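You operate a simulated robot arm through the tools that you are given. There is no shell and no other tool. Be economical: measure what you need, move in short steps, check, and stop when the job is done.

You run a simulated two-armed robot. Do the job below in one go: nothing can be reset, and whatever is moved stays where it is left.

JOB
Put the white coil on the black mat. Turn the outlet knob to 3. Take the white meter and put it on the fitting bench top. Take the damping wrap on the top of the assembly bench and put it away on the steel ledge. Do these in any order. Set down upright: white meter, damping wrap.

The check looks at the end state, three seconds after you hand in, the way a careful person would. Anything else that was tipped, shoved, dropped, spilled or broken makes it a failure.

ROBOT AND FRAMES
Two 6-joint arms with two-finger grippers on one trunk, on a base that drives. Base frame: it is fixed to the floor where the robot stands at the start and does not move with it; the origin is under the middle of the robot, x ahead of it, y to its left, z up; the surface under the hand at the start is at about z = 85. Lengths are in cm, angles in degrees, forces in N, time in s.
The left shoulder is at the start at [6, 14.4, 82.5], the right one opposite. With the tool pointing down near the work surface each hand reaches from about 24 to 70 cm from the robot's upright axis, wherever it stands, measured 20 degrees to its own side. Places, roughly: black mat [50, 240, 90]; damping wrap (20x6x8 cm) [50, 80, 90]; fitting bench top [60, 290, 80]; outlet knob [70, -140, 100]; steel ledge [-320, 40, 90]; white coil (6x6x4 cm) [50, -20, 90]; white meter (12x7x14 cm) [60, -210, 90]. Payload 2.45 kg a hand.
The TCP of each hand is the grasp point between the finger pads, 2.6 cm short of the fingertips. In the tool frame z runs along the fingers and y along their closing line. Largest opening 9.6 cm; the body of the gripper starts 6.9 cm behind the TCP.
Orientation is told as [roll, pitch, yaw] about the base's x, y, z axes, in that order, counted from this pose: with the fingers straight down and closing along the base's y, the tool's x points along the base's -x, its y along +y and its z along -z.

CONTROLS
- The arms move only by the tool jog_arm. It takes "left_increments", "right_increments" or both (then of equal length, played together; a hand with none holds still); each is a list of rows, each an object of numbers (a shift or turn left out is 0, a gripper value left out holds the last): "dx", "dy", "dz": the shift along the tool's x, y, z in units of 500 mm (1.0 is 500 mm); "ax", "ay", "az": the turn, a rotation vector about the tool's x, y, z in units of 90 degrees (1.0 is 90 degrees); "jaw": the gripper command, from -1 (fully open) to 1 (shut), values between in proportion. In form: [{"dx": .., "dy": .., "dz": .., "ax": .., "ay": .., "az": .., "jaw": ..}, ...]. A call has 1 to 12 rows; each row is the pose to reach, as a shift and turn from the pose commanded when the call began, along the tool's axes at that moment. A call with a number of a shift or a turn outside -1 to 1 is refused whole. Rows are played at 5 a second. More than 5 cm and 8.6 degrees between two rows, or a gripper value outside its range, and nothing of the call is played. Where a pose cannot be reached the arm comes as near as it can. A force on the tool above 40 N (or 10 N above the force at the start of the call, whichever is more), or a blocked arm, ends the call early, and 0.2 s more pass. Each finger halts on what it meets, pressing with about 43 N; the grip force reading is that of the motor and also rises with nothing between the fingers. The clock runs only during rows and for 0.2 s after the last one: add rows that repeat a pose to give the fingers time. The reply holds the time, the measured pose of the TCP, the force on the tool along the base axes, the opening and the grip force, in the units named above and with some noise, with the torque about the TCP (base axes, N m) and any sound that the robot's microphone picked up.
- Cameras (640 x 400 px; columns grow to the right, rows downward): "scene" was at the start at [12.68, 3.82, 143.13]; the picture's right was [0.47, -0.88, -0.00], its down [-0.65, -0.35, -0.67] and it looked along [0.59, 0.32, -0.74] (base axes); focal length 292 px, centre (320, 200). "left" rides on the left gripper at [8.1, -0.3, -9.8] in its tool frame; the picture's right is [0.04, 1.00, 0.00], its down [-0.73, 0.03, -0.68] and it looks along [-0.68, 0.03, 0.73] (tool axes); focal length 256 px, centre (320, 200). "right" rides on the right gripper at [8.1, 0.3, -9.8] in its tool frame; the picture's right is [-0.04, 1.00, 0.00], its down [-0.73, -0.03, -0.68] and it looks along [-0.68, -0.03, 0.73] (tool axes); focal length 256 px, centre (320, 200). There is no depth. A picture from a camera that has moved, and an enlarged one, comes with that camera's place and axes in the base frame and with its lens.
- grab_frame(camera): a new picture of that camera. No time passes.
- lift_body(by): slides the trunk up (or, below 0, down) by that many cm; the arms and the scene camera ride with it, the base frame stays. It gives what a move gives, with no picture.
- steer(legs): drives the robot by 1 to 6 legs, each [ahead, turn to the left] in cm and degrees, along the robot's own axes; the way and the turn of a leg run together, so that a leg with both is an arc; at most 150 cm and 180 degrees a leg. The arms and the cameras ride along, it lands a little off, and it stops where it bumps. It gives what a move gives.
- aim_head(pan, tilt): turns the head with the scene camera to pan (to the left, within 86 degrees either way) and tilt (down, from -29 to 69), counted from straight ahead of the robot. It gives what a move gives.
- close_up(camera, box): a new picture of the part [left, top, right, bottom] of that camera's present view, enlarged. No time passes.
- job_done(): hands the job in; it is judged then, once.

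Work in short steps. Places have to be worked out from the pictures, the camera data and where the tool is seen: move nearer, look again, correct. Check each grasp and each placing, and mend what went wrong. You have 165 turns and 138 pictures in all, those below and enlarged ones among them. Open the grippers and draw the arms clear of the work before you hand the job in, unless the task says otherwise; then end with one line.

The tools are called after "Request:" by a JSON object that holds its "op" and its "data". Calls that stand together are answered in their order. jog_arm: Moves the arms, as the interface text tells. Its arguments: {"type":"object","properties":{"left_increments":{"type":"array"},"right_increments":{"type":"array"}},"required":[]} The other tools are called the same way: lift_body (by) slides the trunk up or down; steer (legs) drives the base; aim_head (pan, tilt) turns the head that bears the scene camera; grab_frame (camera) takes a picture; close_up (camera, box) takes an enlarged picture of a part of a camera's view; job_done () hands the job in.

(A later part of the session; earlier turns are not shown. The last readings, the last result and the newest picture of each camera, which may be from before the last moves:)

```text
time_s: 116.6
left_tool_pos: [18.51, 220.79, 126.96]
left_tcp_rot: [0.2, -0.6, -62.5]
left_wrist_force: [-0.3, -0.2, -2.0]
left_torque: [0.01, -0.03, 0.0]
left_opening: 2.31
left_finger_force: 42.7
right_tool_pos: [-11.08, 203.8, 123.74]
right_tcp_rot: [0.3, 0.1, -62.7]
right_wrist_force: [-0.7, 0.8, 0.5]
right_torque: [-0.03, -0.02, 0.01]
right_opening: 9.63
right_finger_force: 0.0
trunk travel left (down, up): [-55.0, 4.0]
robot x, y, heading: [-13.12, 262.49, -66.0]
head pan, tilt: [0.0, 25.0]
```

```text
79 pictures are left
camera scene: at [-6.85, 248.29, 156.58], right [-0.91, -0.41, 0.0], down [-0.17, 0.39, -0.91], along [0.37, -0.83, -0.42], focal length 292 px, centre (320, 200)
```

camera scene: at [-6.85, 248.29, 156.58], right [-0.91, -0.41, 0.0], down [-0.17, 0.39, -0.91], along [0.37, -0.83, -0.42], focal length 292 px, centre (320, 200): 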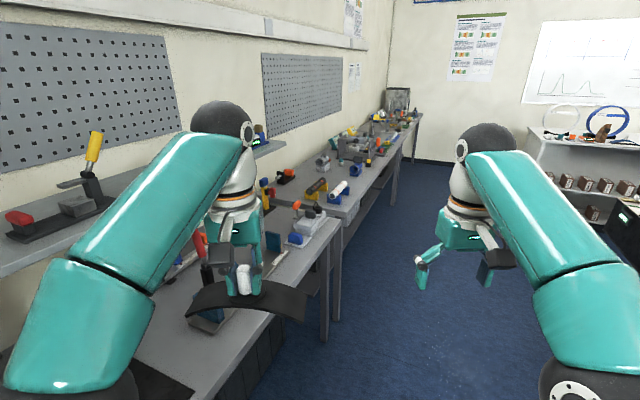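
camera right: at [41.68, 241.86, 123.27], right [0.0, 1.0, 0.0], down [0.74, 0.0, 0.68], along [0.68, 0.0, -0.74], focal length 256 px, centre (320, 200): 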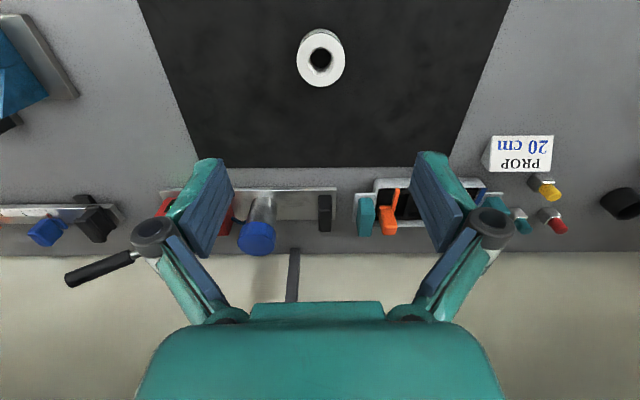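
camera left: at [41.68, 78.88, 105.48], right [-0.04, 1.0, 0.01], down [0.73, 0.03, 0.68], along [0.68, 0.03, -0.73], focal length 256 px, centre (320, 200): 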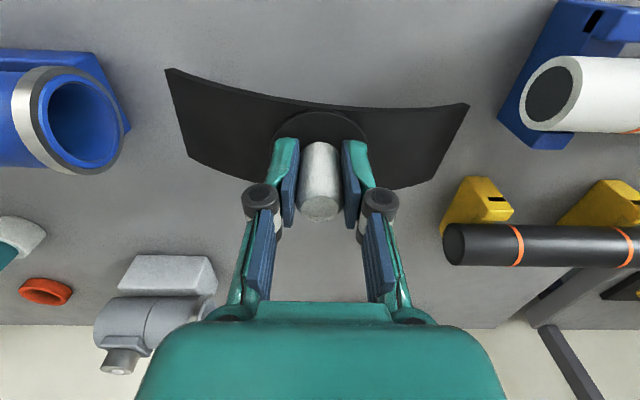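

The base corner meets the bench. Reverse diagonally away, finish the turn, and drive down the aisle.

Request:
{"op": "steer", "data": {"legs": [[-24, 0], [0, -25], [100, 0]]}}

Request:
{"op": "grab_frame", "data": {"camera": "scene"}}

```text
time_s: 124.6
left_tool_pos: [-13.08, 134.44, 127.01]
left_tcp_rot: [0.3, -0.6, -87.3]
left_wrist_force: [0.8, -0.3, -1.7]
left_torque: [0.02, -0.03, -0.02]
left_opening: 2.31
left_finger_force: 42.9
right_tool_pos: [-47.32, 131.59, 123.68]
right_tcp_rot: [0.2, 0.0, -87.5]
right_wrist_force: [0.1, -0.1, -0.1]
right_torque: [0.01, 0.01, 0.02]
right_opening: 9.6
right_finger_force: 0.1
trunk travel left (down, up): [-55.0, 4.0]
robot x, y, heading: [-24.16, 185.74, -91.0]
head pan, tilt: [0.0, 25.0]
```

```text
78 pictures are left
camera scene: at [-24.66, 169.99, 156.59], right [-1.0, 0.02, 0.0], down [0.01, 0.42, -0.91], along [-0.02, -0.91, -0.42], focal length 292 px, centre (320, 200)
```

scene: 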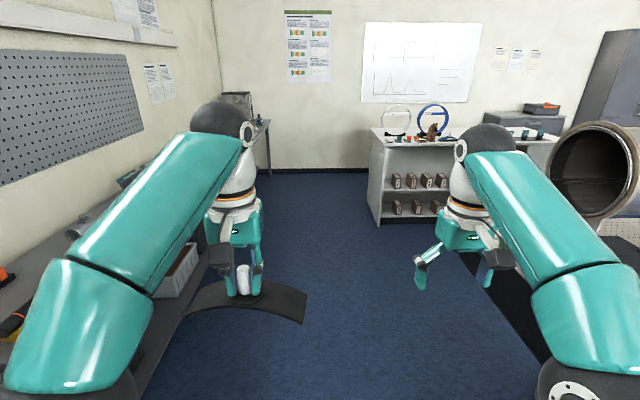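

Clear aisle. Drive to y≈-35 and turn toward -x, then look.

Request:
{"op": "steer", "data": {"legs": [[150, 0], [70, 0], [0, -89]]}}

Request:
{"op": "grab_frame", "data": {"camera": "scene"}}

```text
time_s: 138.7
left_tool_pos: [-72.49, -59.58, 126.62]
left_tcp_rot: [0.2, -1.1, -157.4]
left_wrist_force: [-1.1, 1.1, -2.0]
left_torque: [-0.06, -0.11, 0.01]
left_opening: 2.31
left_finger_force: 42.8
right_tool_pos: [-86.62, -28.28, 123.18]
right_tcp_rot: [0.4, -0.8, -157.5]
right_wrist_force: [-0.6, 1.5, -0.5]
right_torque: [-0.09, -0.04, 0.02]
right_opening: 9.61
right_finger_force: 0.0
trunk travel left (down, up): [-55.0, 4.0]
robot x, y, heading: [-26.25, -37.6, -163.0]
head pan, tilt: [0.0, 25.0]
stopped in leg 3: the robot was blocked; the commanded pose is now the measured one
```

```text
77 pictures are left
camera scene: at [-41.59, -41.53, 156.56], right [-0.29, 0.96, 0.0], down [0.41, 0.12, -0.91], along [-0.87, -0.27, -0.42], focal length 292 px, centre (320, 200)
```

scene: 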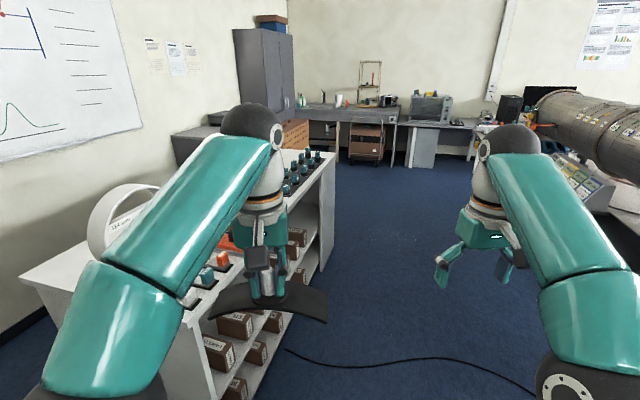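

The long rear met the bench. Nudge forward 12, finish the turn, go ahead 60 cm and look.

Request:
{"op": "steer", "data": {"legs": [[12, 0], [0, -22], [60, 0]]}}

Request:
{"op": "aim_head", "data": {"pan": -15, "tilt": 20}}

Request:
{"op": "grab_frame", "data": {"camera": "scene"}}

```text
time_s: 144.2
left_tool_pos: [-147.87, -39.38, 126.75]
left_tcp_rot: [-0.1, -1.2, -179.1]
left_wrist_force: [-0.6, -1.4, -1.5]
left_torque: [-0.02, -0.07, 0.03]
left_opening: 2.31
left_finger_force: 42.3
right_tool_pos: [-149.18, -5.15, 123.43]
right_tcp_rot: [0.2, -0.8, -179.5]
right_wrist_force: [-0.7, -0.6, -0.2]
right_torque: [0.02, -0.02, -0.01]
right_opening: 9.6
right_finger_force: 0.1
trunk travel left (down, up): [-55.0, 4.0]
robot x, y, heading: [-96.49, -35.77, 175.0]
head pan, tilt: [0.0, 25.0]
```

```text
time_s: 145.0
left_tool_pos: [-147.58, -39.32, 126.86]
left_tcp_rot: [-0.1, -1.3, -179.3]
left_wrist_force: [-0.6, -1.0, -1.5]
left_torque: [0.01, -0.01, 0.0]
left_opening: 2.31
left_finger_force: 43.1
right_tool_pos: [-149.12, -5.18, 123.5]
right_tcp_rot: [0.1, -0.8, -179.5]
right_wrist_force: [-0.1, 0.3, -0.7]
right_torque: [0.06, -0.01, 0.0]
right_opening: 9.6
right_finger_force: 0.0
trunk travel left (down, up): [-55.0, 4.0]
robot x, y, heading: [-96.94, -35.17, 175.1]
head pan, tilt: [-15.0, 20.0]
```

```text
76 pictures are left
camera scene: at [-111.82, -31.85, 157.4], right [0.34, 0.94, 0.0], down [0.32, -0.12, -0.94], along [-0.88, 0.32, -0.34], focal length 292 px, centre (320, 200)
```

scene: 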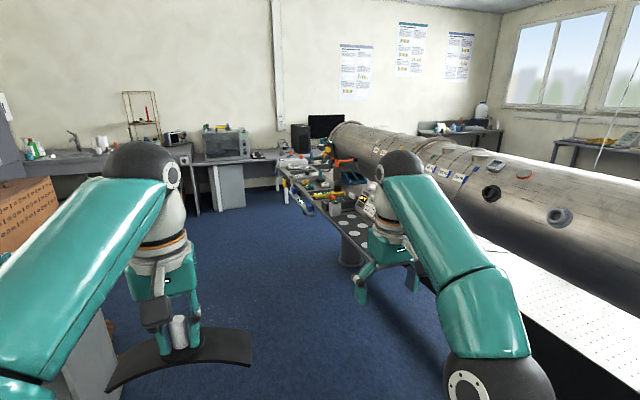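

Zoom on where the steel ledge should project (≈(316,185)).

Request:
{"op": "close_up", "data": {"camera": "scene", "box": [250, 120, 430, 250]}}

```text
3.08 times, centred on (340, 185) of scene
camera zoom: at [-111.82, -31.85, 157.4], right [0.34, 0.94, 0.0], down [0.32, -0.12, -0.94], along [-0.88, 0.32, -0.34], focal length 897 px, centre (258, 246)
```

zoom: 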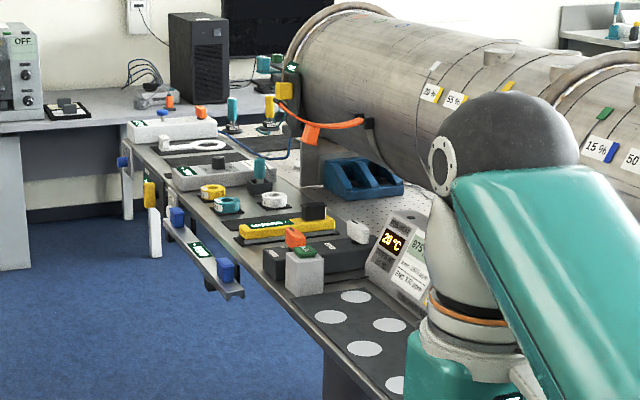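

The ledge seems to be the grey steel strip along the south side of the pipe table (edge y≈30). Drive further west and look again.

Request:
{"op": "steer", "data": {"legs": [[0, 6], [130, 0]]}}

Request:
{"op": "aim_head", "data": {"pan": -55, "tilt": 35}}

Request:
{"op": "grab_frame", "data": {"camera": "scene"}}

```text
time_s: 147.3
left_tool_pos: [-156.81, -44.83, 127.34]
left_tcp_rot: [-0.2, -1.9, -173.3]
left_wrist_force: [-0.6, 0.7, -1.6]
left_torque: [-0.03, -0.05, 0.0]
left_opening: 2.32
left_finger_force: 42.8
right_tool_pos: [-162.03, -10.93, 124.16]
right_tcp_rot: [0.2, -1.5, -173.4]
right_wrist_force: [-1.4, 0.8, 0.6]
right_torque: [0.0, -0.06, -0.02]
right_opening: 9.61
right_finger_force: 0.2
trunk travel left (down, up): [-55.0, 4.0]
robot x, y, heading: [-107.47, -35.27, -177.2]
head pan, tilt: [-15.0, 20.0]
stopped in leg 2: the robot was blocked; the commanded pose is now the measured one
```

```text
time_s: 148.3
left_tool_pos: [-157.05, -44.97, 127.3]
left_tcp_rot: [-0.3, -2.0, -173.3]
left_wrist_force: [-1.3, -0.1, -3.0]
left_torque: [0.01, -0.02, -0.04]
left_opening: 2.3
left_finger_force: 42.7
right_tool_pos: [-162.18, -11.09, 124.29]
right_tcp_rot: [0.1, -1.3, -173.4]
right_wrist_force: [0.0, 0.0, -0.6]
right_torque: [0.04, -0.04, -0.02]
right_opening: 9.6
right_finger_force: 0.1
trunk travel left (down, up): [-55.0, 4.0]
robot x, y, heading: [-107.53, -35.24, -177.2]
head pan, tilt: [-55.0, 35.0]
```

```text
74 pictures are left
camera scene: at [-119.55, -28.72, 155.01], right [0.79, 0.62, 0.0], down [0.36, -0.45, -0.82], along [-0.5, 0.64, -0.57], focal length 292 px, centre (320, 200)
```

scene: 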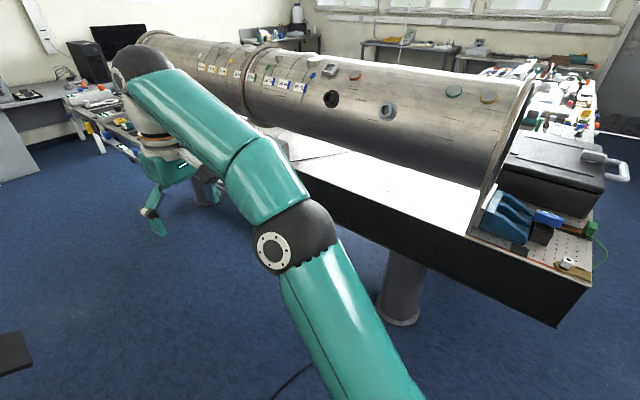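

Blocked; check the left side near the bookcase.

Request:
{"op": "aim_head", "data": {"pan": 45, "tilt": 45}}

Request:
{"op": "grab_frame", "data": {"camera": "scene"}}

```text
time_s: 150.1
left_tool_pos: [-157.06, -45.07, 127.22]
left_tcp_rot: [-0.3, -2.0, -173.2]
left_wrist_force: [-0.1, -0.1, -2.0]
left_torque: [-0.02, -0.03, 0.0]
left_opening: 2.3
left_finger_force: 43.0
right_tool_pos: [-162.18, -11.16, 124.24]
right_tcp_rot: [0.1, -1.4, -173.4]
right_wrist_force: [-0.5, 0.6, 0.4]
right_torque: [0.01, -0.01, 0.0]
right_opening: 9.59
right_finger_force: 0.1
trunk travel left (down, up): [-55.0, 4.0]
robot x, y, heading: [-107.79, -35.42, -177.1]
head pan, tilt: [45.0, 45.0]
```

```text
73 pictures are left
camera scene: at [-119.43, -41.68, 153.53], right [-0.74, 0.67, 0.0], down [0.47, 0.53, -0.71], along [-0.47, -0.53, -0.71], focal length 292 px, centre (320, 200)
```

scene: 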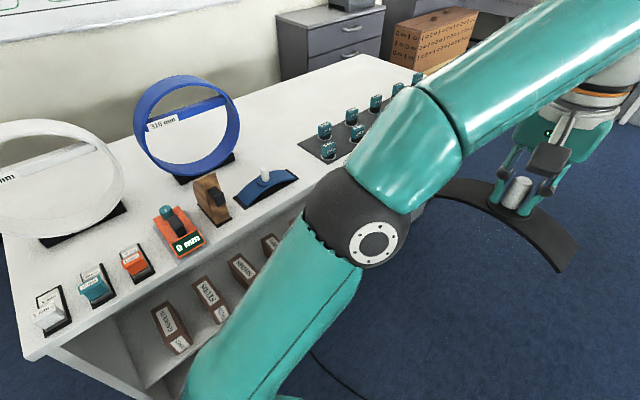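

The bookcase seems to clear; a cable crosses the floor ahead. Look straight down in front.

Request:
{"op": "aim_head", "data": {"pan": 0, "tilt": 69}}

Request:
{"op": "grab_frame", "data": {"camera": "scene"}}

```text
time_s: 151.2
left_tool_pos: [-157.03, -44.99, 127.4]
left_tcp_rot: [-0.2, -2.0, -173.3]
left_wrist_force: [0.1, -0.2, -2.5]
left_torque: [-0.02, -0.03, -0.02]
left_opening: 2.33
left_finger_force: 43.2
right_tool_pos: [-162.18, -11.08, 124.32]
right_tcp_rot: [0.1, -1.3, -173.3]
right_wrist_force: [0.0, -0.1, 0.4]
right_torque: [-0.01, 0.0, 0.06]
right_opening: 9.62
right_finger_force: 0.0
trunk travel left (down, up): [-55.0, 4.0]
robot x, y, heading: [-107.5, -35.12, -176.9]
head pan, tilt: [0.0, 68.8]
```

```text
72 pictures are left
camera scene: at [-119.58, -35.94, 150.65], right [-0.05, 1.0, 0.0], down [0.93, 0.05, -0.36], along [-0.36, -0.02, -0.93], focal length 292 px, centre (320, 200)
```

scene: 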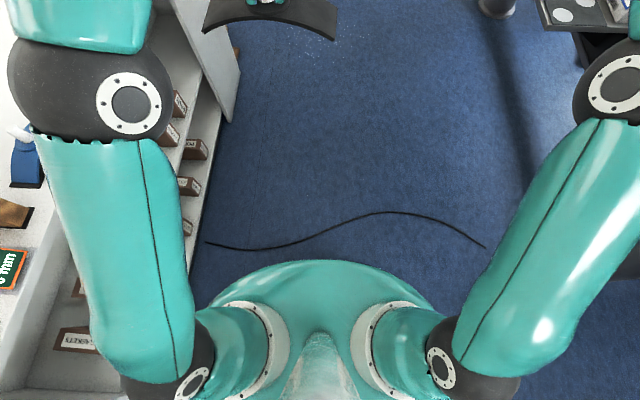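

I can't see a solid obstacle; test a small correction: turn right a few degrees and move forward a little.

Request:
{"op": "steer", "data": {"legs": [[-3, -6], [8, 0]]}}

Request:
{"op": "grab_frame", "data": {"camera": "scene"}}

```text
time_s: 152.9
left_tool_pos: [-162.83, -39.18, 127.29]
left_tcp_rot: [-0.3, -1.9, -179.2]
left_wrist_force: [-1.0, 0.6, -2.6]
left_torque: [0.01, -0.06, 0.03]
left_opening: 2.3
left_finger_force: 43.2
right_tool_pos: [-164.59, -4.95, 124.18]
right_tcp_rot: [0.2, -1.3, -179.4]
right_wrist_force: [-0.5, -0.4, -0.1]
right_torque: [-0.08, -0.05, 0.01]
right_opening: 9.6
right_finger_force: 0.0
trunk travel left (down, up): [-55.0, 4.0]
robot x, y, heading: [-112.59, -34.8, 177.0]
head pan, tilt: [0.0, 68.8]
```

```text
71 pictures are left
camera scene: at [-124.8, -34.11, 150.63], right [0.05, 1.0, 0.0], down [0.93, -0.05, -0.36], along [-0.36, 0.02, -0.93], focal length 292 px, centre (320, 200)
```

scene: 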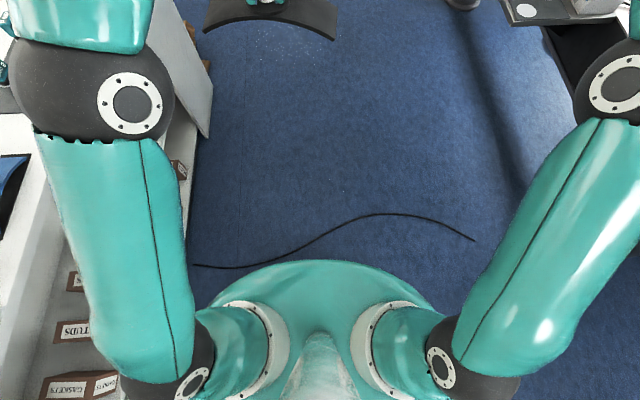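

It moves freely at this heading. Continue a little further, watching.

Request:
{"op": "steer", "data": {"legs": [[20, 0]]}}

Request:
{"op": "grab_frame", "data": {"camera": "scene"}}

```text
time_s: 154.5
left_tool_pos: [-182.69, -38.48, 127.32]
left_tcp_rot: [-0.2, -1.9, -179.1]
left_wrist_force: [-0.9, -0.5, -2.2]
left_torque: [0.01, -0.09, 0.01]
left_opening: 2.3
left_finger_force: 42.5
right_tool_pos: [-184.47, -4.17, 124.2]
right_tcp_rot: [0.1, -1.3, -179.3]
right_wrist_force: [0.0, -0.3, -0.4]
right_torque: [-0.02, -0.04, 0.01]
right_opening: 9.57
right_finger_force: 0.1
trunk travel left (down, up): [-55.0, 4.0]
robot x, y, heading: [-132.43, -33.67, 177.1]
head pan, tilt: [0.0, 68.8]
```

```text
70 pictures are left
camera scene: at [-144.62, -33.31, 150.63], right [0.05, 1.0, 0.0], down [0.93, -0.05, -0.36], along [-0.36, 0.02, -0.93], focal length 292 px, centre (320, 200)
```

scene: 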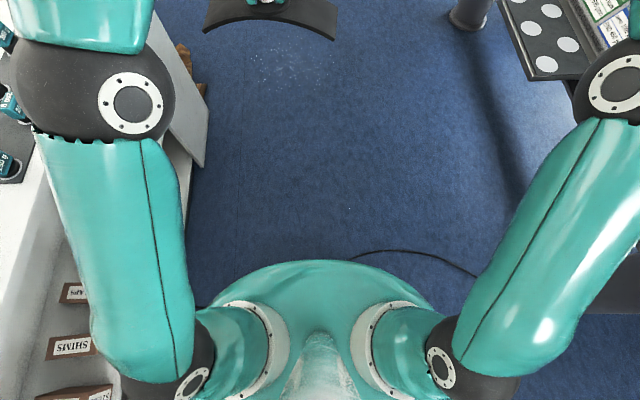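

The cable is flat; it passes. Continue 110 cm west and look to the right at the ledge.

Request:
{"op": "steer", "data": {"legs": [[110, 2]]}}

Request:
{"op": "aim_head", "data": {"pan": -45, "tilt": 35}}

Request:
{"op": "grab_frame", "data": {"camera": "scene"}}

```text
time_s: 160.2
left_tool_pos: [-292.25, -36.59, 127.34]
left_tcp_rot: [-0.3, -2.0, -177.3]
left_wrist_force: [-0.3, -0.2, -1.7]
left_torque: [0.0, -0.03, -0.02]
left_opening: 2.3
left_finger_force: 43.0
right_tool_pos: [-295.0, -2.54, 124.3]
right_tcp_rot: [0.0, -1.3, -177.4]
right_wrist_force: [0.2, -0.7, 0.9]
right_torque: [0.02, -0.01, -0.03]
right_opening: 9.58
right_finger_force: 0.1
trunk travel left (down, up): [-55.0, 4.0]
robot x, y, heading: [-241.94, -30.59, 179.2]
head pan, tilt: [0.0, 68.8]
```

```text
time_s: 161.3
left_tool_pos: [-292.15, -36.58, 127.29]
left_tcp_rot: [-0.3, -2.0, -177.3]
left_wrist_force: [-1.3, -0.4, -2.5]
left_torque: [0.0, -0.03, 0.0]
left_opening: 2.31
left_finger_force: 42.9
right_tool_pos: [-294.92, -2.43, 124.29]
right_tcp_rot: [0.1, -1.4, -177.3]
right_wrist_force: [0.0, -0.3, 0.6]
right_torque: [0.0, 0.04, -0.01]
right_opening: 9.59
right_finger_force: 0.0
trunk travel left (down, up): [-55.0, 4.0]
robot x, y, heading: [-242.48, -30.35, 178.9]
head pan, tilt: [-45.0, 35.0]
```

```text
69 pictures are left
camera scene: at [-254.78, -24.0, 155.01], right [0.72, 0.7, 0.0], down [0.4, -0.41, -0.82], along [-0.57, 0.59, -0.57], focal length 292 px, centre (320, 200)
```

scene: 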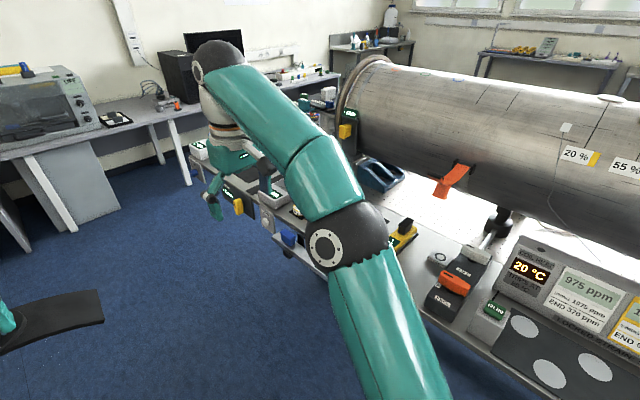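

Drive another ~58 cm, then turn right to face the ledge.

Request:
{"op": "steer", "data": {"legs": [[58, 0], [0, -89]]}}

Request:
{"op": "aim_head", "data": {"pan": 0, "tilt": 45}}

Request:
{"op": "grab_frame", "data": {"camera": "scene"}}

```text
time_s: 166.9
left_tool_pos: [-342.89, -2.32, 127.19]
left_tcp_rot: [-0.3, -2.5, 142.5]
left_wrist_force: [0.3, 0.7, -0.9]
left_torque: [-0.08, 0.02, 0.01]
left_opening: 2.34
left_finger_force: 42.9
right_tool_pos: [-323.08, 25.58, 124.17]
right_tcp_rot: [0.3, -1.4, 142.5]
right_wrist_force: [0.7, 0.9, 0.3]
right_torque: [-0.06, 0.03, 0.01]
right_opening: 9.61
right_finger_force: 0.1
trunk travel left (down, up): [-55.0, 4.0]
robot x, y, heading: [-302.3, -32.54, 137.8]
head pan, tilt: [-45.0, 35.0]
stopped in leg 2: the robot was blocked; the commanded pose is now the measured one
```

```text
time_s: 168.0
left_tool_pos: [-343.15, -2.59, 127.26]
left_tcp_rot: [-0.5, -2.3, 142.6]
left_wrist_force: [0.6, -0.4, -1.9]
left_torque: [0.01, 0.02, 0.01]
left_opening: 2.29
left_finger_force: 43.3
right_tool_pos: [-323.34, 25.35, 124.26]
right_tcp_rot: [0.1, -1.2, 142.5]
right_wrist_force: [0.6, 0.0, 0.6]
right_torque: [0.0, -0.05, 0.02]
right_opening: 9.6
right_finger_force: 0.1
trunk travel left (down, up): [-55.0, 4.0]
robot x, y, heading: [-302.99, -32.32, 138.0]
head pan, tilt: [0.0, 45.0]
```

```text
68 pictures are left
camera scene: at [-313.71, -22.75, 153.53], right [0.67, 0.74, 0.0], down [0.52, -0.47, -0.71], along [-0.52, 0.47, -0.71], focal length 292 px, centre (320, 200)
```

scene: 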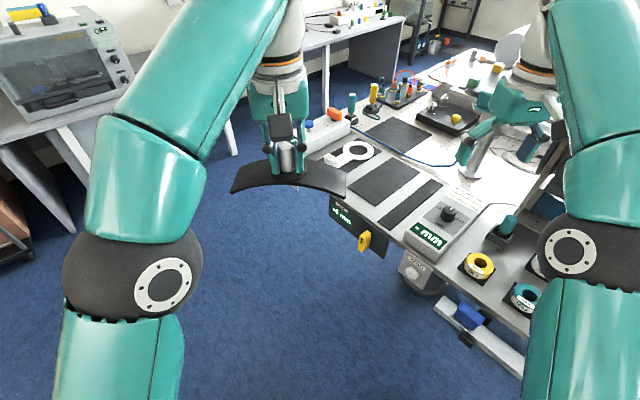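

The base corner met the ledge's hanging bar. Reverse, finish the turn further back, and look.

Request:
{"op": "steer", "data": {"legs": [[-22, 0], [0, -47]]}}

Request:
{"op": "aim_head", "data": {"pan": 12, "tilt": 40}}

Request:
{"op": "grab_frame", "data": {"camera": "scene"}}

```text
time_s: 172.2
left_tool_pos: [-291.23, 1.98, 126.68]
left_tcp_rot: [-0.9, -3.2, 94.8]
left_wrist_force: [0.8, 0.1, -2.2]
left_torque: [-0.04, 0.01, 0.0]
left_opening: 2.31
left_finger_force: 43.2
right_tool_pos: [-257.13, 6.18, 123.98]
right_tcp_rot: [-0.1, -1.7, 94.7]
right_wrist_force: [0.1, -0.5, 0.6]
right_torque: [0.0, -0.01, -0.01]
right_opening: 9.61
right_finger_force: 0.0
trunk travel left (down, up): [-55.0, 4.0]
robot x, y, heading: [-290.18, -47.6, 90.2]
head pan, tilt: [0.0, 45.0]
```

```text
time_s: 172.9
left_tool_pos: [-291.36, 1.96, 126.69]
left_tcp_rot: [-0.9, -3.2, 94.7]
left_wrist_force: [-0.8, 0.2, -2.6]
left_torque: [-0.02, -0.04, 0.0]
left_opening: 2.3
left_finger_force: 43.4
right_tool_pos: [-257.32, 6.14, 124.09]
right_tcp_rot: [0.0, -1.8, 94.7]
right_wrist_force: [-0.4, 0.4, 0.2]
right_torque: [-0.02, -0.04, 0.01]
right_opening: 9.62
right_finger_force: 0.0
trunk travel left (down, up): [-55.0, 4.0]
robot x, y, heading: [-290.33, -47.43, 90.1]
head pan, tilt: [12.0, 40.0]
```

```text
67 pictures are left
camera scene: at [-292.47, -33.07, 154.25], right [0.98, 0.21, 0.0], down [0.14, -0.63, -0.77], along [-0.16, 0.75, -0.64], focal length 292 px, centre (320, 200)
```

scene: 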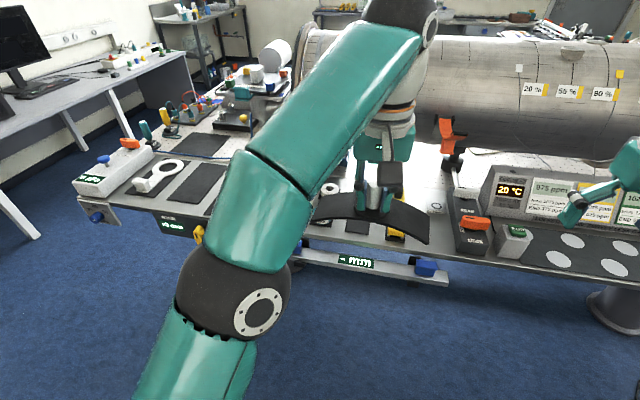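

The left forearm hides the target; use the left-hand camera and the right-hand camera.

Request:
{"op": "grab_frame", "data": {"camera": "left"}}

Request:
{"op": "aim_head", "data": {"pan": 55, "tilt": 35}}

Request:
{"op": "grab_frame", "data": {"camera": "scene"}}

```text
66 pictures are left
camera left: at [-290.7, -6.91, 136.15], right [-0.99, -0.12, -0.02], down [-0.1, 0.69, 0.72], along [-0.07, 0.71, -0.7], focal length 256 px, centre (320, 200)
```

left: 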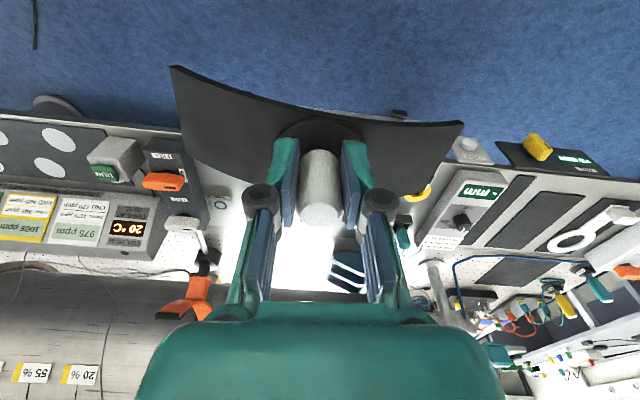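

```text
time_s: 174.0
left_tool_pos: [-291.26, 1.89, 126.86]
left_tcp_rot: [-1.0, -3.3, 94.8]
left_wrist_force: [-0.4, 0.0, -2.2]
left_torque: [0.0, 0.03, -0.04]
left_opening: 2.33
left_finger_force: 43.3
right_tool_pos: [-257.08, 6.13, 124.03]
right_tcp_rot: [0.1, -1.7, 94.7]
right_wrist_force: [0.3, -0.2, 0.2]
right_torque: [0.01, 0.01, 0.0]
right_opening: 9.59
right_finger_force: 0.1
trunk travel left (down, up): [-55.0, 4.0]
robot x, y, heading: [-290.63, -47.44, 90.5]
head pan, tilt: [55.0, 35.0]
```

```text
65 pictures are left
camera scene: at [-297.73, -36.34, 155.02], right [0.57, 0.82, 0.0], down [0.47, -0.33, -0.82], along [-0.67, 0.47, -0.57], focal length 292 px, centre (320, 200)
```

scene: 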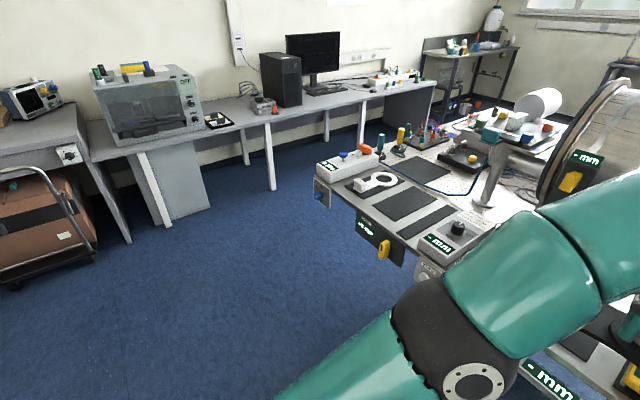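

Zoom in to understand the ledge's free places.

Request:
{"op": "close_up", "data": {"camera": "scene", "box": [300, 130, 520, 280]}}

Request:
{"op": "grab_frame", "data": {"camera": "right"}}

```text
2.67 times, centred on (410, 205) of scene
camera zoom: at [-297.73, -36.34, 155.02], right [0.57, 0.82, 0.0], down [0.47, -0.33, -0.82], along [-0.67, 0.47, -0.57], focal length 777 px, centre (80, 187)
```

zoom: 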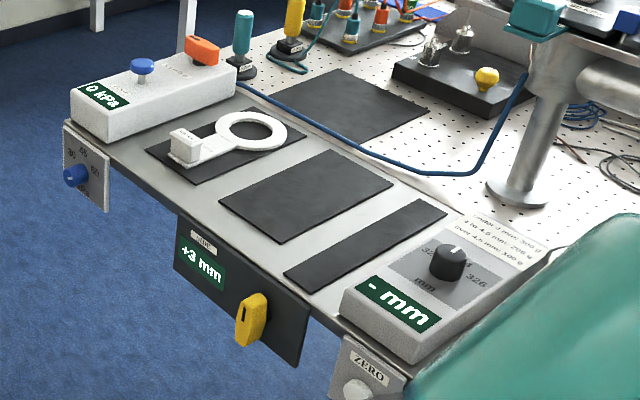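

```text
63 pictures are left
camera right: at [-256.57, -2.42, 133.46], right [-1.0, -0.04, 0.0], down [-0.03, 0.71, 0.7], along [-0.03, 0.7, -0.71], focal length 256 px, centre (320, 200)
```

right: 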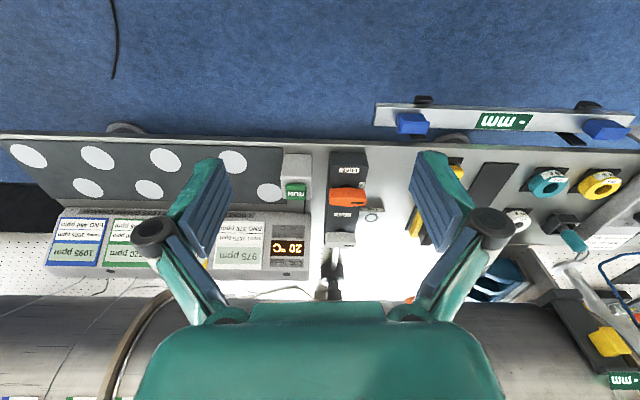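

The ledge seems to span x≈-256…-380, with bare/narrow free strips near x≈-275 and -302. Turn 15° left so the right camera looks straight at that zone.

Request:
{"op": "steer", "data": {"legs": [[0, 20]]}}

Request:
{"op": "grab_frame", "data": {"camera": "right"}}

```text
time_s: 175.6
left_tool_pos: [-307.9, -1.74, 126.78]
left_tcp_rot: [-0.9, -3.2, 114.7]
left_wrist_force: [-0.3, -0.1, -2.4]
left_torque: [-0.04, -0.02, -0.01]
left_opening: 2.3
left_finger_force: 42.7
right_tool_pos: [-277.22, 13.85, 123.95]
right_tcp_rot: [-0.1, -1.8, 114.6]
right_wrist_force: [-0.2, 0.8, -1.5]
right_torque: [0.02, -0.03, -0.03]
right_opening: 9.59
right_finger_force: 0.2
trunk travel left (down, up): [-55.0, 4.0]
robot x, y, heading: [-288.45, -47.42, 109.9]
head pan, tilt: [55.0, 35.0]
```

```text
62 pictures are left
camera right: at [-273.89, 6.01, 133.45], right [-0.93, -0.38, 0.0], down [-0.27, 0.66, 0.7], along [-0.27, 0.65, -0.71], focal length 256 px, centre (320, 200)
```

right: 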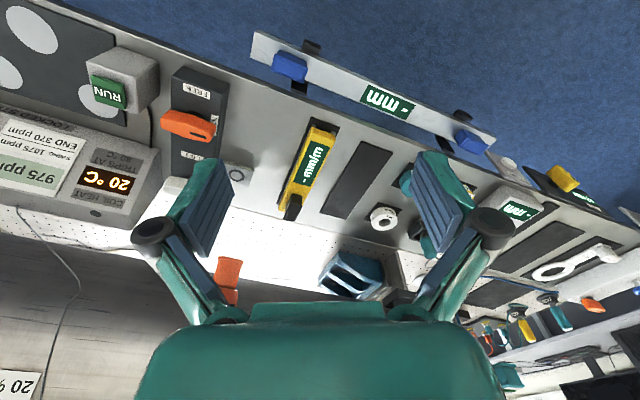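

Bare steel between the black box (x≈-266) and yellow level (x≈-283), y≈27–57: place the wrap lengthwise there at (-276,42). First correct the left tilt, then rotate the left hand 90°.

Request:
{"op": "jog_arm", "data": {"left_increments": [{"ay": 0.018, "ax": -0.005}, {"ay": 0.036, "ax": -0.01}]}}

Request:
{"op": "jog_arm", "data": {"left_increments": [{"az": 0.09}, {"az": 0.18}, {"az": 0.27}, {"az": 0.36}, {"az": 0.45}, {"az": 0.54}, {"az": 0.63}, {"az": 0.72}, {"az": 0.81}, {"az": 0.9}, {"az": 0.98}]}}

Request:
{"op": "aim_head", "data": {"pan": 20, "tilt": 45}}

Request:
{"op": "grab_frame", "data": {"camera": "scene"}}

```text
time_s: 176.2
left_tool_pos: [-307.98, -2.34, 126.1]
left_tcp_rot: [0.0, -0.1, 114.5]
left_wrist_force: [0.4, -0.6, -2.0]
left_torque: [-0.02, -0.04, -0.03]
left_opening: 2.3
left_finger_force: 42.9
left hand out of reach, approached as far as the arm can: row 2
right_tool_pos: [-277.23, 13.7, 124.17]
right_tcp_rot: [-0.3, -1.8, 114.5]
right_wrist_force: [-0.7, 0.3, 0.9]
right_torque: [0.01, -0.07, 0.02]
right_opening: 9.61
right_finger_force: 0.0
trunk travel left (down, up): [-55.0, 4.0]
robot x, y, heading: [-288.32, -47.48, 109.9]
head pan, tilt: [55.0, 35.0]
```

```text
time_s: 178.6
left_tool_pos: [-307.81, -2.37, 126.16]
left_tcp_rot: [0.0, -0.1, 26.2]
left_wrist_force: [-0.4, -0.2, -2.7]
left_torque: [-0.04, 0.02, 0.01]
left_opening: 2.3
left_finger_force: 43.4
right_tool_pos: [-277.25, 13.82, 123.95]
right_tcp_rot: [-0.1, -1.8, 114.6]
right_wrist_force: [-0.2, -0.6, 0.6]
right_torque: [0.0, 0.03, 0.01]
right_opening: 9.57
right_finger_force: 0.0
trunk travel left (down, up): [-55.0, 4.0]
robot x, y, heading: [-288.41, -47.11, 110.0]
head pan, tilt: [55.0, 35.0]
```

```text
time_s: 179.6
left_tool_pos: [-307.88, -2.28, 126.16]
left_tcp_rot: [0.1, -0.1, 26.4]
left_wrist_force: [0.4, -0.1, -1.3]
left_torque: [-0.02, 0.04, 0.01]
left_opening: 2.32
left_finger_force: 43.1
right_tool_pos: [-277.25, 13.72, 123.91]
right_tcp_rot: [-0.1, -1.9, 114.6]
right_wrist_force: [0.0, 0.2, 0.1]
right_torque: [-0.03, 0.03, 0.02]
right_opening: 9.61
right_finger_force: 0.1
trunk travel left (down, up): [-55.0, 4.0]
robot x, y, heading: [-288.53, -47.25, 109.6]
head pan, tilt: [20.0, 45.0]
```

```text
61 pictures are left
camera scene: at [-296.1, -35.26, 153.53], right [0.77, 0.64, 0.0], down [0.46, -0.54, -0.71], along [-0.46, 0.54, -0.71], focal length 292 px, centre (320, 200)
```

scene: 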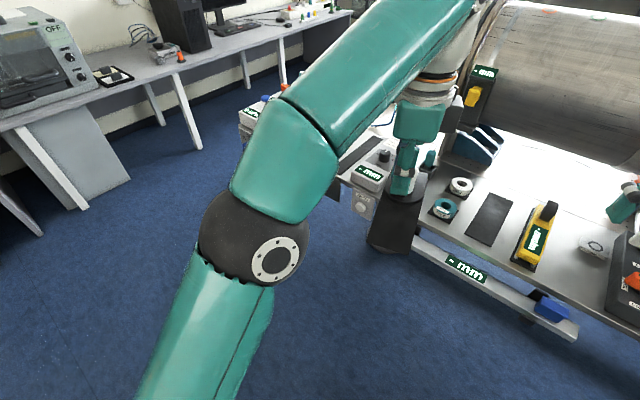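

Left hand is rotated. Retract the right hand 12 cm for safety, then reposition the robot toward x≈-265, y≈-22.

Request:
{"op": "jog_arm", "data": {"right_increments": [{"dx": 0.08}, {"dx": 0.16}, {"dx": 0.24}]}}

Request:
{"op": "steer", "data": {"legs": [[0, -58], [33, 0], [0, 38]]}}

Request:
{"op": "grab_frame", "data": {"camera": "scene"}}

```text
time_s: 180.4
left_tool_pos: [-307.7, -2.63, 126.33]
left_tcp_rot: [0.2, -0.1, 26.4]
left_wrist_force: [1.4, -1.9, -1.6]
left_torque: [0.06, 0.05, -0.04]
left_opening: 2.31
left_finger_force: 42.3
right_tool_pos: [-272.13, 2.7, 123.75]
right_tcp_rot: [-0.1, -2.0, 114.5]
right_wrist_force: [0.3, -0.6, 1.3]
right_torque: [0.05, 0.02, 0.01]
right_opening: 9.59
right_finger_force: 0.0
trunk travel left (down, up): [-55.0, 4.0]
robot x, y, heading: [-288.9, -47.29, 110.1]
head pan, tilt: [20.0, 45.0]
```

```text
time_s: 187.5
left_tool_pos: [-269.42, 26.67, 126.05]
left_tcp_rot: [0.1, -0.1, 4.8]
left_wrist_force: [1.0, 0.1, -2.0]
left_torque: [0.02, 0.01, 0.02]
left_opening: 2.31
left_finger_force: 42.5
right_tool_pos: [-234.33, 18.56, 123.67]
right_tcp_rot: [-0.1, -1.8, 93.0]
right_wrist_force: [-0.8, -0.3, -0.1]
right_torque: [-0.01, -0.01, 0.03]
right_opening: 9.61
right_finger_force: 0.0
trunk travel left (down, up): [-55.0, 4.0]
robot x, y, heading: [-268.21, -21.83, 88.5]
head pan, tilt: [20.0, 45.0]
```

```text
60 pictures are left
camera scene: at [-270.81, -8.3, 153.54], right [0.95, 0.32, 0.0], down [0.22, -0.67, -0.71], along [-0.22, 0.67, -0.71], focal length 292 px, centre (320, 200)
```

scene: 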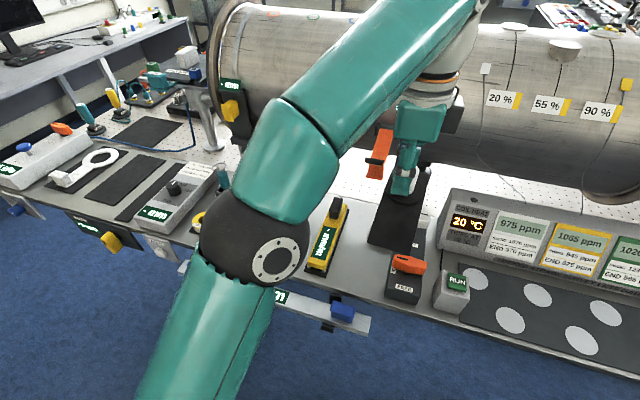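

Well positioned. Lower the trunk, then bring the left hand to about (-276,31,99), staying clear of the pipe's orange handle, and look.

Request:
{"op": "lift_body", "data": {"by": -10}}

Request:
{"op": "jog_arm", "data": {"left_increments": [{"dx": 0.06, "dy": 0.04, "az": 0.03}, {"dx": 0.121, "dy": 0.09, "az": 0.05}, {"dx": 0.121, "dy": 0.09, "dz": 0.08, "az": 0.05}, {"dx": 0.121, "dy": 0.09, "dz": 0.16, "az": 0.05}, {"dx": 0.121, "dy": 0.09, "dz": 0.24, "az": 0.05}, {"dx": 0.121, "dy": 0.09, "dz": 0.32, "az": 0.05}]}}

Request:
{"op": "grab_frame", "data": {"camera": "left"}}

Request:
{"op": "grab_frame", "data": {"camera": "scene"}}

```text
time_s: 188.8
left_tool_pos: [-269.53, 26.74, 116.15]
left_tcp_rot: [0.0, -0.1, 4.9]
left_wrist_force: [0.1, -0.5, -1.7]
left_torque: [-0.02, 0.02, 0.01]
left_opening: 2.31
left_finger_force: 42.9
right_tool_pos: [-234.46, 18.58, 113.74]
right_tcp_rot: [-0.1, -1.8, 93.1]
right_wrist_force: [0.1, 0.5, 0.4]
right_torque: [0.01, -0.01, 0.02]
right_opening: 9.6
right_finger_force: 0.0
trunk travel left (down, up): [-45.0, 14.0]
robot x, y, heading: [-267.86, -22.36, 88.5]
head pan, tilt: [20.0, 45.0]
```

```text
time_s: 189.3
left_tool_pos: [-272.4, 27.78, 116.3]
left_tcp_rot: [-0.1, -0.8, 0.8]
left_wrist_force: [5.2, -17.9, 1.7]
left_torque: [1.48, 0.39, -0.04]
left_opening: 2.31
left_finger_force: 43.0
left hand out of reach, approached as far as the arm can: row 2
right_tool_pos: [-234.39, 18.33, 113.84]
right_tcp_rot: [-0.1, -2.0, 93.1]
right_wrist_force: [-1.1, -0.2, -0.2]
right_torque: [-0.03, -0.03, 0.01]
right_opening: 9.61
right_finger_force: 0.0
trunk travel left (down, up): [-45.0, 14.0]
robot x, y, heading: [-268.3, -21.99, 88.6]
head pan, tilt: [20.0, 45.0]
stopped in row 2 (left hand): the force on the tool passed its limit at 46 N (the readings are from after the stop); the commanded pose is now the measured one
```

```text
59 pictures are left
camera left: at [-280.79, 27.14, 126.07], right [-0.05, 1.0, 0.0], down [0.73, 0.04, 0.69], along [0.69, 0.04, -0.73], focal length 256 px, centre (320, 200)
```

left: 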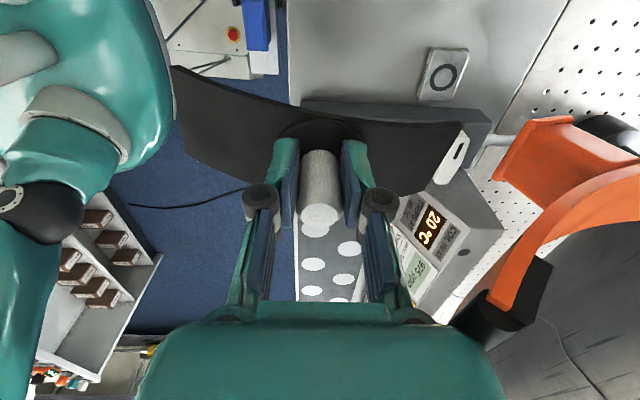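

```text
58 pictures are left
camera scene: at [-270.83, -8.54, 143.56], right [0.95, 0.32, 0.0], down [0.22, -0.67, -0.71], along [-0.22, 0.67, -0.71], focal length 292 px, centre (320, 200)
```

scene: 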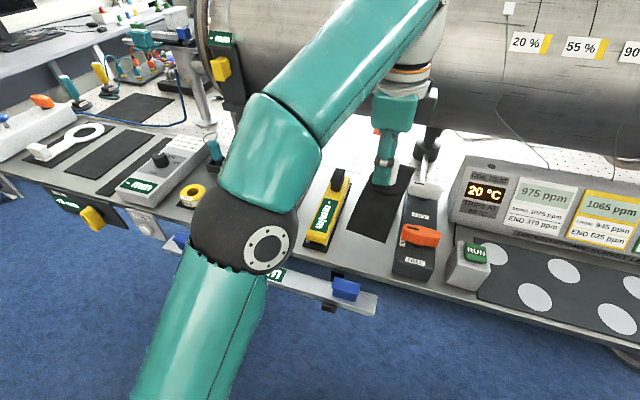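

The gripper body touched the pipe's orange handle (at ≈(-272,34,118)). I pull back and instead target the free narrow pad at x≈-294.5, between the level and the rings.

Request:
{"op": "jog_arm", "data": {"left_increments": [{"dy": -0.04}, {"dy": -0.1}]}}

Request:
{"op": "steer", "data": {"legs": [[-18, 0], [0, 35], [22, 0], [0, -35]]}}

Request:
{"op": "grab_frame", "data": {"camera": "scene"}}

Request:
{"op": "grab_frame", "data": {"camera": "left"}}

```text
time_s: 189.9
left_tool_pos: [-272.49, 22.99, 116.09]
left_tcp_rot: [0.0, -0.5, 1.1]
left_wrist_force: [0.0, -0.4, -0.9]
left_torque: [0.02, 0.03, -0.02]
left_opening: 2.31
left_finger_force: 42.9
right_tool_pos: [-234.53, 18.67, 113.78]
right_tcp_rot: [-0.2, -2.0, 93.0]
right_wrist_force: [-0.4, -0.3, 0.3]
right_torque: [-0.01, -0.02, 0.03]
right_opening: 9.6
right_finger_force: 0.1
trunk travel left (down, up): [-45.0, 14.0]
robot x, y, heading: [-268.15, -22.25, 88.4]
head pan, tilt: [20.0, 45.0]
```

```text
time_s: 194.4
left_tool_pos: [-307.28, 8.68, 116.12]
left_tcp_rot: [0.0, -0.6, 36.1]
left_wrist_force: [0.2, -0.1, -3.5]
left_torque: [0.02, 0.03, 0.02]
left_opening: 2.29
left_finger_force: 43.1
right_tool_pos: [-273.32, 26.2, 114.03]
right_tcp_rot: [0.1, -1.1, 127.9]
right_wrist_force: [0.4, 0.1, 0.4]
right_torque: [0.02, 0.0, -0.01]
right_opening: 9.59
right_finger_force: 0.0
trunk travel left (down, up): [-45.0, 14.0]
robot x, y, heading: [-276.38, -25.14, 125.4]
head pan, tilt: [20.0, 45.0]
stopped in leg 3: the force on the tool passed its limit at 86 N (the readings are from after the stop); the commanded pose is now the measured one
```

```text
57 pictures are left
camera scene: at [-286.94, -15.46, 143.53], right [0.56, 0.83, 0.0], down [0.58, -0.4, -0.71], along [-0.58, 0.4, -0.71], focal length 292 px, centre (320, 200)
```

scene: 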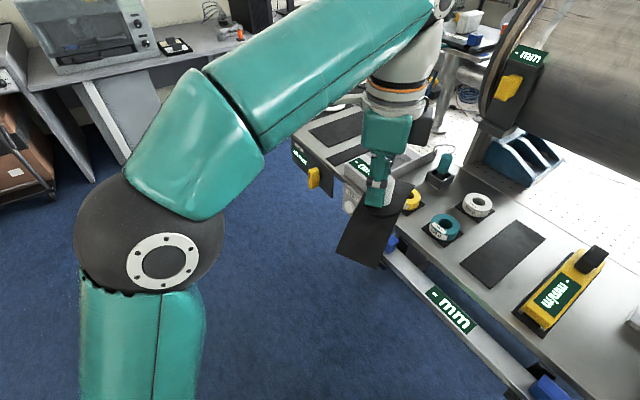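

```text
56 pictures are left
camera left: at [-313.92, 3.41, 125.88], right [-0.62, 0.79, 0.0], down [0.57, 0.45, 0.69], along [0.54, 0.42, -0.73], focal length 256 px, centre (320, 200)
```

left: 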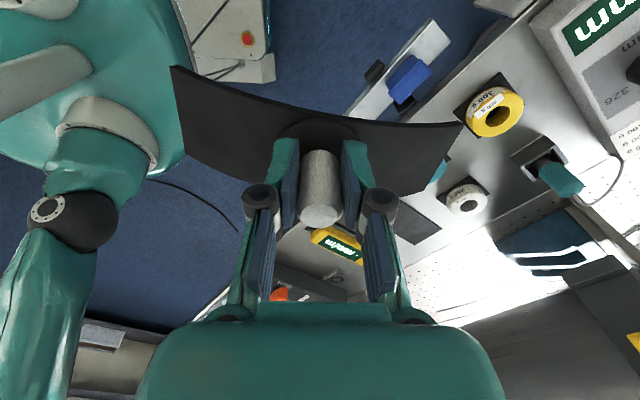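

The right hand bumped the orange handle. Back off, and check the handle.

Request:
{"op": "steer", "data": {"legs": [[-14, 0]]}}

Request:
{"op": "aim_head", "data": {"pan": -40, "tilt": 30}}

Request:
{"op": "grab_frame", "data": {"camera": "scene"}}

```text
time_s: 195.7
left_tool_pos: [-298.87, -2.89, 116.23]
left_tcp_rot: [0.2, -0.5, 36.0]
left_wrist_force: [0.7, -0.9, -1.8]
left_torque: [0.02, 0.04, 0.01]
left_opening: 2.3
left_finger_force: 43.1
right_tool_pos: [-264.94, 14.53, 114.04]
right_tcp_rot: [0.2, -1.2, 127.9]
right_wrist_force: [0.1, -0.8, 0.5]
right_torque: [0.02, 0.07, -0.02]
right_opening: 9.6
right_finger_force: 0.0
trunk travel left (down, up): [-45.0, 14.0]
robot x, y, heading: [-268.43, -36.44, 125.6]
head pan, tilt: [20.0, 45.0]
```

```text
time_s: 197.0
left_tool_pos: [-298.93, -2.76, 116.18]
left_tcp_rot: [0.0, -0.5, 36.0]
left_wrist_force: [0.0, 0.0, -2.0]
left_torque: [-0.01, -0.01, -0.02]
left_opening: 2.3
left_finger_force: 43.3
right_tool_pos: [-265.01, 14.66, 114.06]
right_tcp_rot: [0.2, -1.1, 127.9]
right_wrist_force: [0.1, 0.5, -0.5]
right_torque: [-0.02, -0.05, 0.01]
right_opening: 9.61
right_finger_force: 0.0
trunk travel left (down, up): [-45.0, 14.0]
robot x, y, heading: [-268.01, -36.53, 125.5]
head pan, tilt: [-40.0, 30.0]
```

```text
55 pictures are left
camera scene: at [-271.33, -22.44, 145.8], right [1.0, -0.08, 0.0], down [-0.04, -0.5, -0.87], along [0.07, 0.86, -0.5], focal length 292 px, centre (320, 200)
```

scene: 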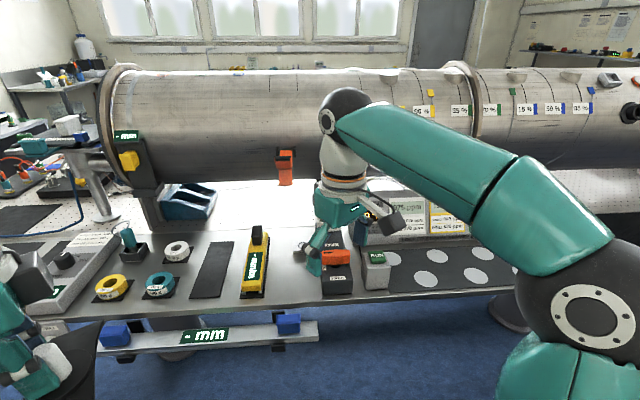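

The handle is still in place. Reposition by reversing at a shallower heading, then approach straight at heading 90 with x≈-281.

Request:
{"op": "steer", "data": {"legs": [[0, -65], [-26, 0], [0, 30], [36, 0]]}}

Request:
{"op": "aim_head", "data": {"pan": -10, "tilt": 45}}

Request:
{"op": "grab_frame", "data": {"camera": "scene"}}

```text
time_s: 200.5
left_tool_pos: [-251.47, 6.14, 116.11]
left_tcp_rot: [-0.1, -0.3, -27.8]
left_wrist_force: [1.3, -0.5, -0.9]
left_torque: [0.01, 0.08, -0.02]
left_opening: 2.34
left_finger_force: 43.1
right_tool_pos: [-220.77, -16.72, 113.99]
right_tcp_rot: [0.1, -1.1, 64.1]
right_wrist_force: [0.0, -1.0, 0.7]
right_torque: [-0.02, 0.1, 0.04]
right_opening: 9.61
right_finger_force: 0.1
trunk travel left (down, up): [-45.0, 14.0]
robot x, y, heading: [-272.58, -34.44, 60.1]
head pan, tilt: [-40.0, 30.0]
stopped in leg 1: the robot was blocked; the commanded pose is now the measured one
```

```text
time_s: 201.5
left_tool_pos: [-251.7, 6.24, 116.31]
left_tcp_rot: [0.0, -0.6, -27.7]
left_wrist_force: [0.0, 0.9, -3.1]
left_torque: [0.01, -0.03, 0.01]
left_opening: 2.3
left_finger_force: 42.9
right_tool_pos: [-220.93, -16.68, 114.25]
right_tcp_rot: [0.1, -1.2, 64.1]
right_wrist_force: [0.9, 1.0, -0.2]
right_torque: [0.03, 0.0, 0.0]
right_opening: 9.61
right_finger_force: 0.0
trunk travel left (down, up): [-45.0, 14.0]
robot x, y, heading: [-272.3, -34.58, 60.5]
head pan, tilt: [-10.0, 45.0]
```

```text
54 pictures are left
camera scene: at [-264.38, -22.88, 143.54], right [0.77, -0.64, 0.0], down [-0.45, -0.54, -0.71], along [0.45, 0.54, -0.71], focal length 292 px, centre (320, 200)
```

scene: 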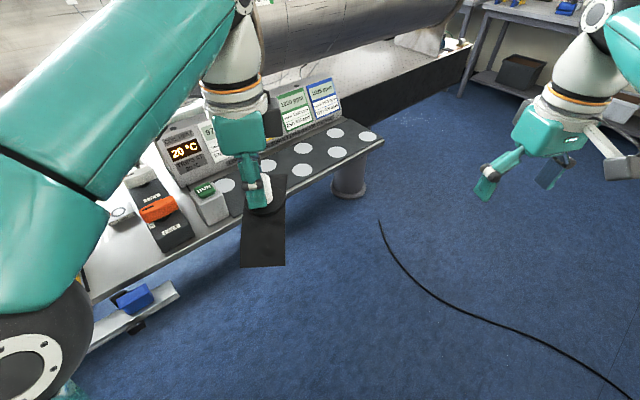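

Base corner touched near the bar. Back away and continue the plan.

Request:
{"op": "steer", "data": {"legs": [[-26, 0], [0, 30]]}}

Request:
{"op": "aim_head", "data": {"pan": 0, "tilt": 40}}

Request:
{"op": "grab_frame", "data": {"camera": "scene"}}

```text
time_s: 205.0
left_tool_pos: [-287.88, -11.59, 116.32]
left_tcp_rot: [-0.1, -0.6, 2.3]
left_wrist_force: [-0.5, -0.5, -2.0]
left_torque: [-0.01, 0.04, -0.03]
left_opening: 2.3
left_finger_force: 43.0
right_tool_pos: [-249.77, -15.99, 114.12]
right_tcp_rot: [0.2, -1.2, 94.1]
right_wrist_force: [0.6, -0.1, 0.8]
right_torque: [0.0, 0.0, 0.02]
right_opening: 9.62
right_finger_force: 0.0
trunk travel left (down, up): [-45.0, 14.0]
robot x, y, heading: [-283.3, -57.39, 90.1]
head pan, tilt: [-10.0, 45.0]
```

```text
time_s: 205.7
left_tool_pos: [-287.5, -11.65, 116.42]
left_tcp_rot: [0.0, -0.5, 2.2]
left_wrist_force: [0.5, -1.0, -2.2]
left_torque: [-0.02, 0.02, 0.0]
left_opening: 2.31
left_finger_force: 42.9
right_tool_pos: [-249.58, -15.92, 114.27]
right_tcp_rot: [0.2, -1.3, 94.2]
right_wrist_force: [0.4, -0.2, 0.1]
right_torque: [-0.02, 0.04, -0.02]
right_opening: 9.59
right_finger_force: 0.0
trunk travel left (down, up): [-45.0, 14.0]
robot x, y, heading: [-283.28, -56.83, 90.1]
head pan, tilt: [0.0, 40.0]
```

```text
53 pictures are left
camera scene: at [-283.23, -42.45, 144.26], right [1.0, 0.0, 0.0], down [0.0, -0.64, -0.77], along [0.0, 0.77, -0.64], focal length 292 px, centre (320, 200)
```

scene: 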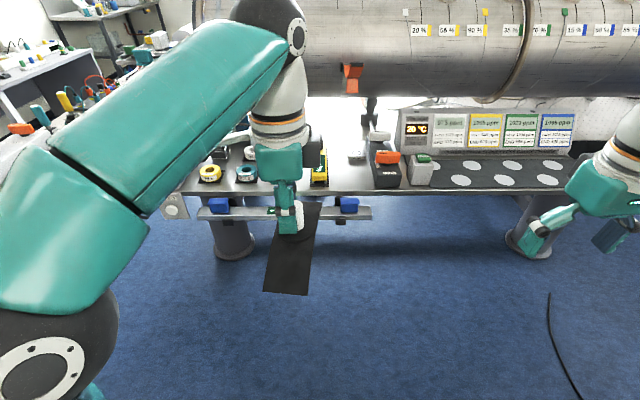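

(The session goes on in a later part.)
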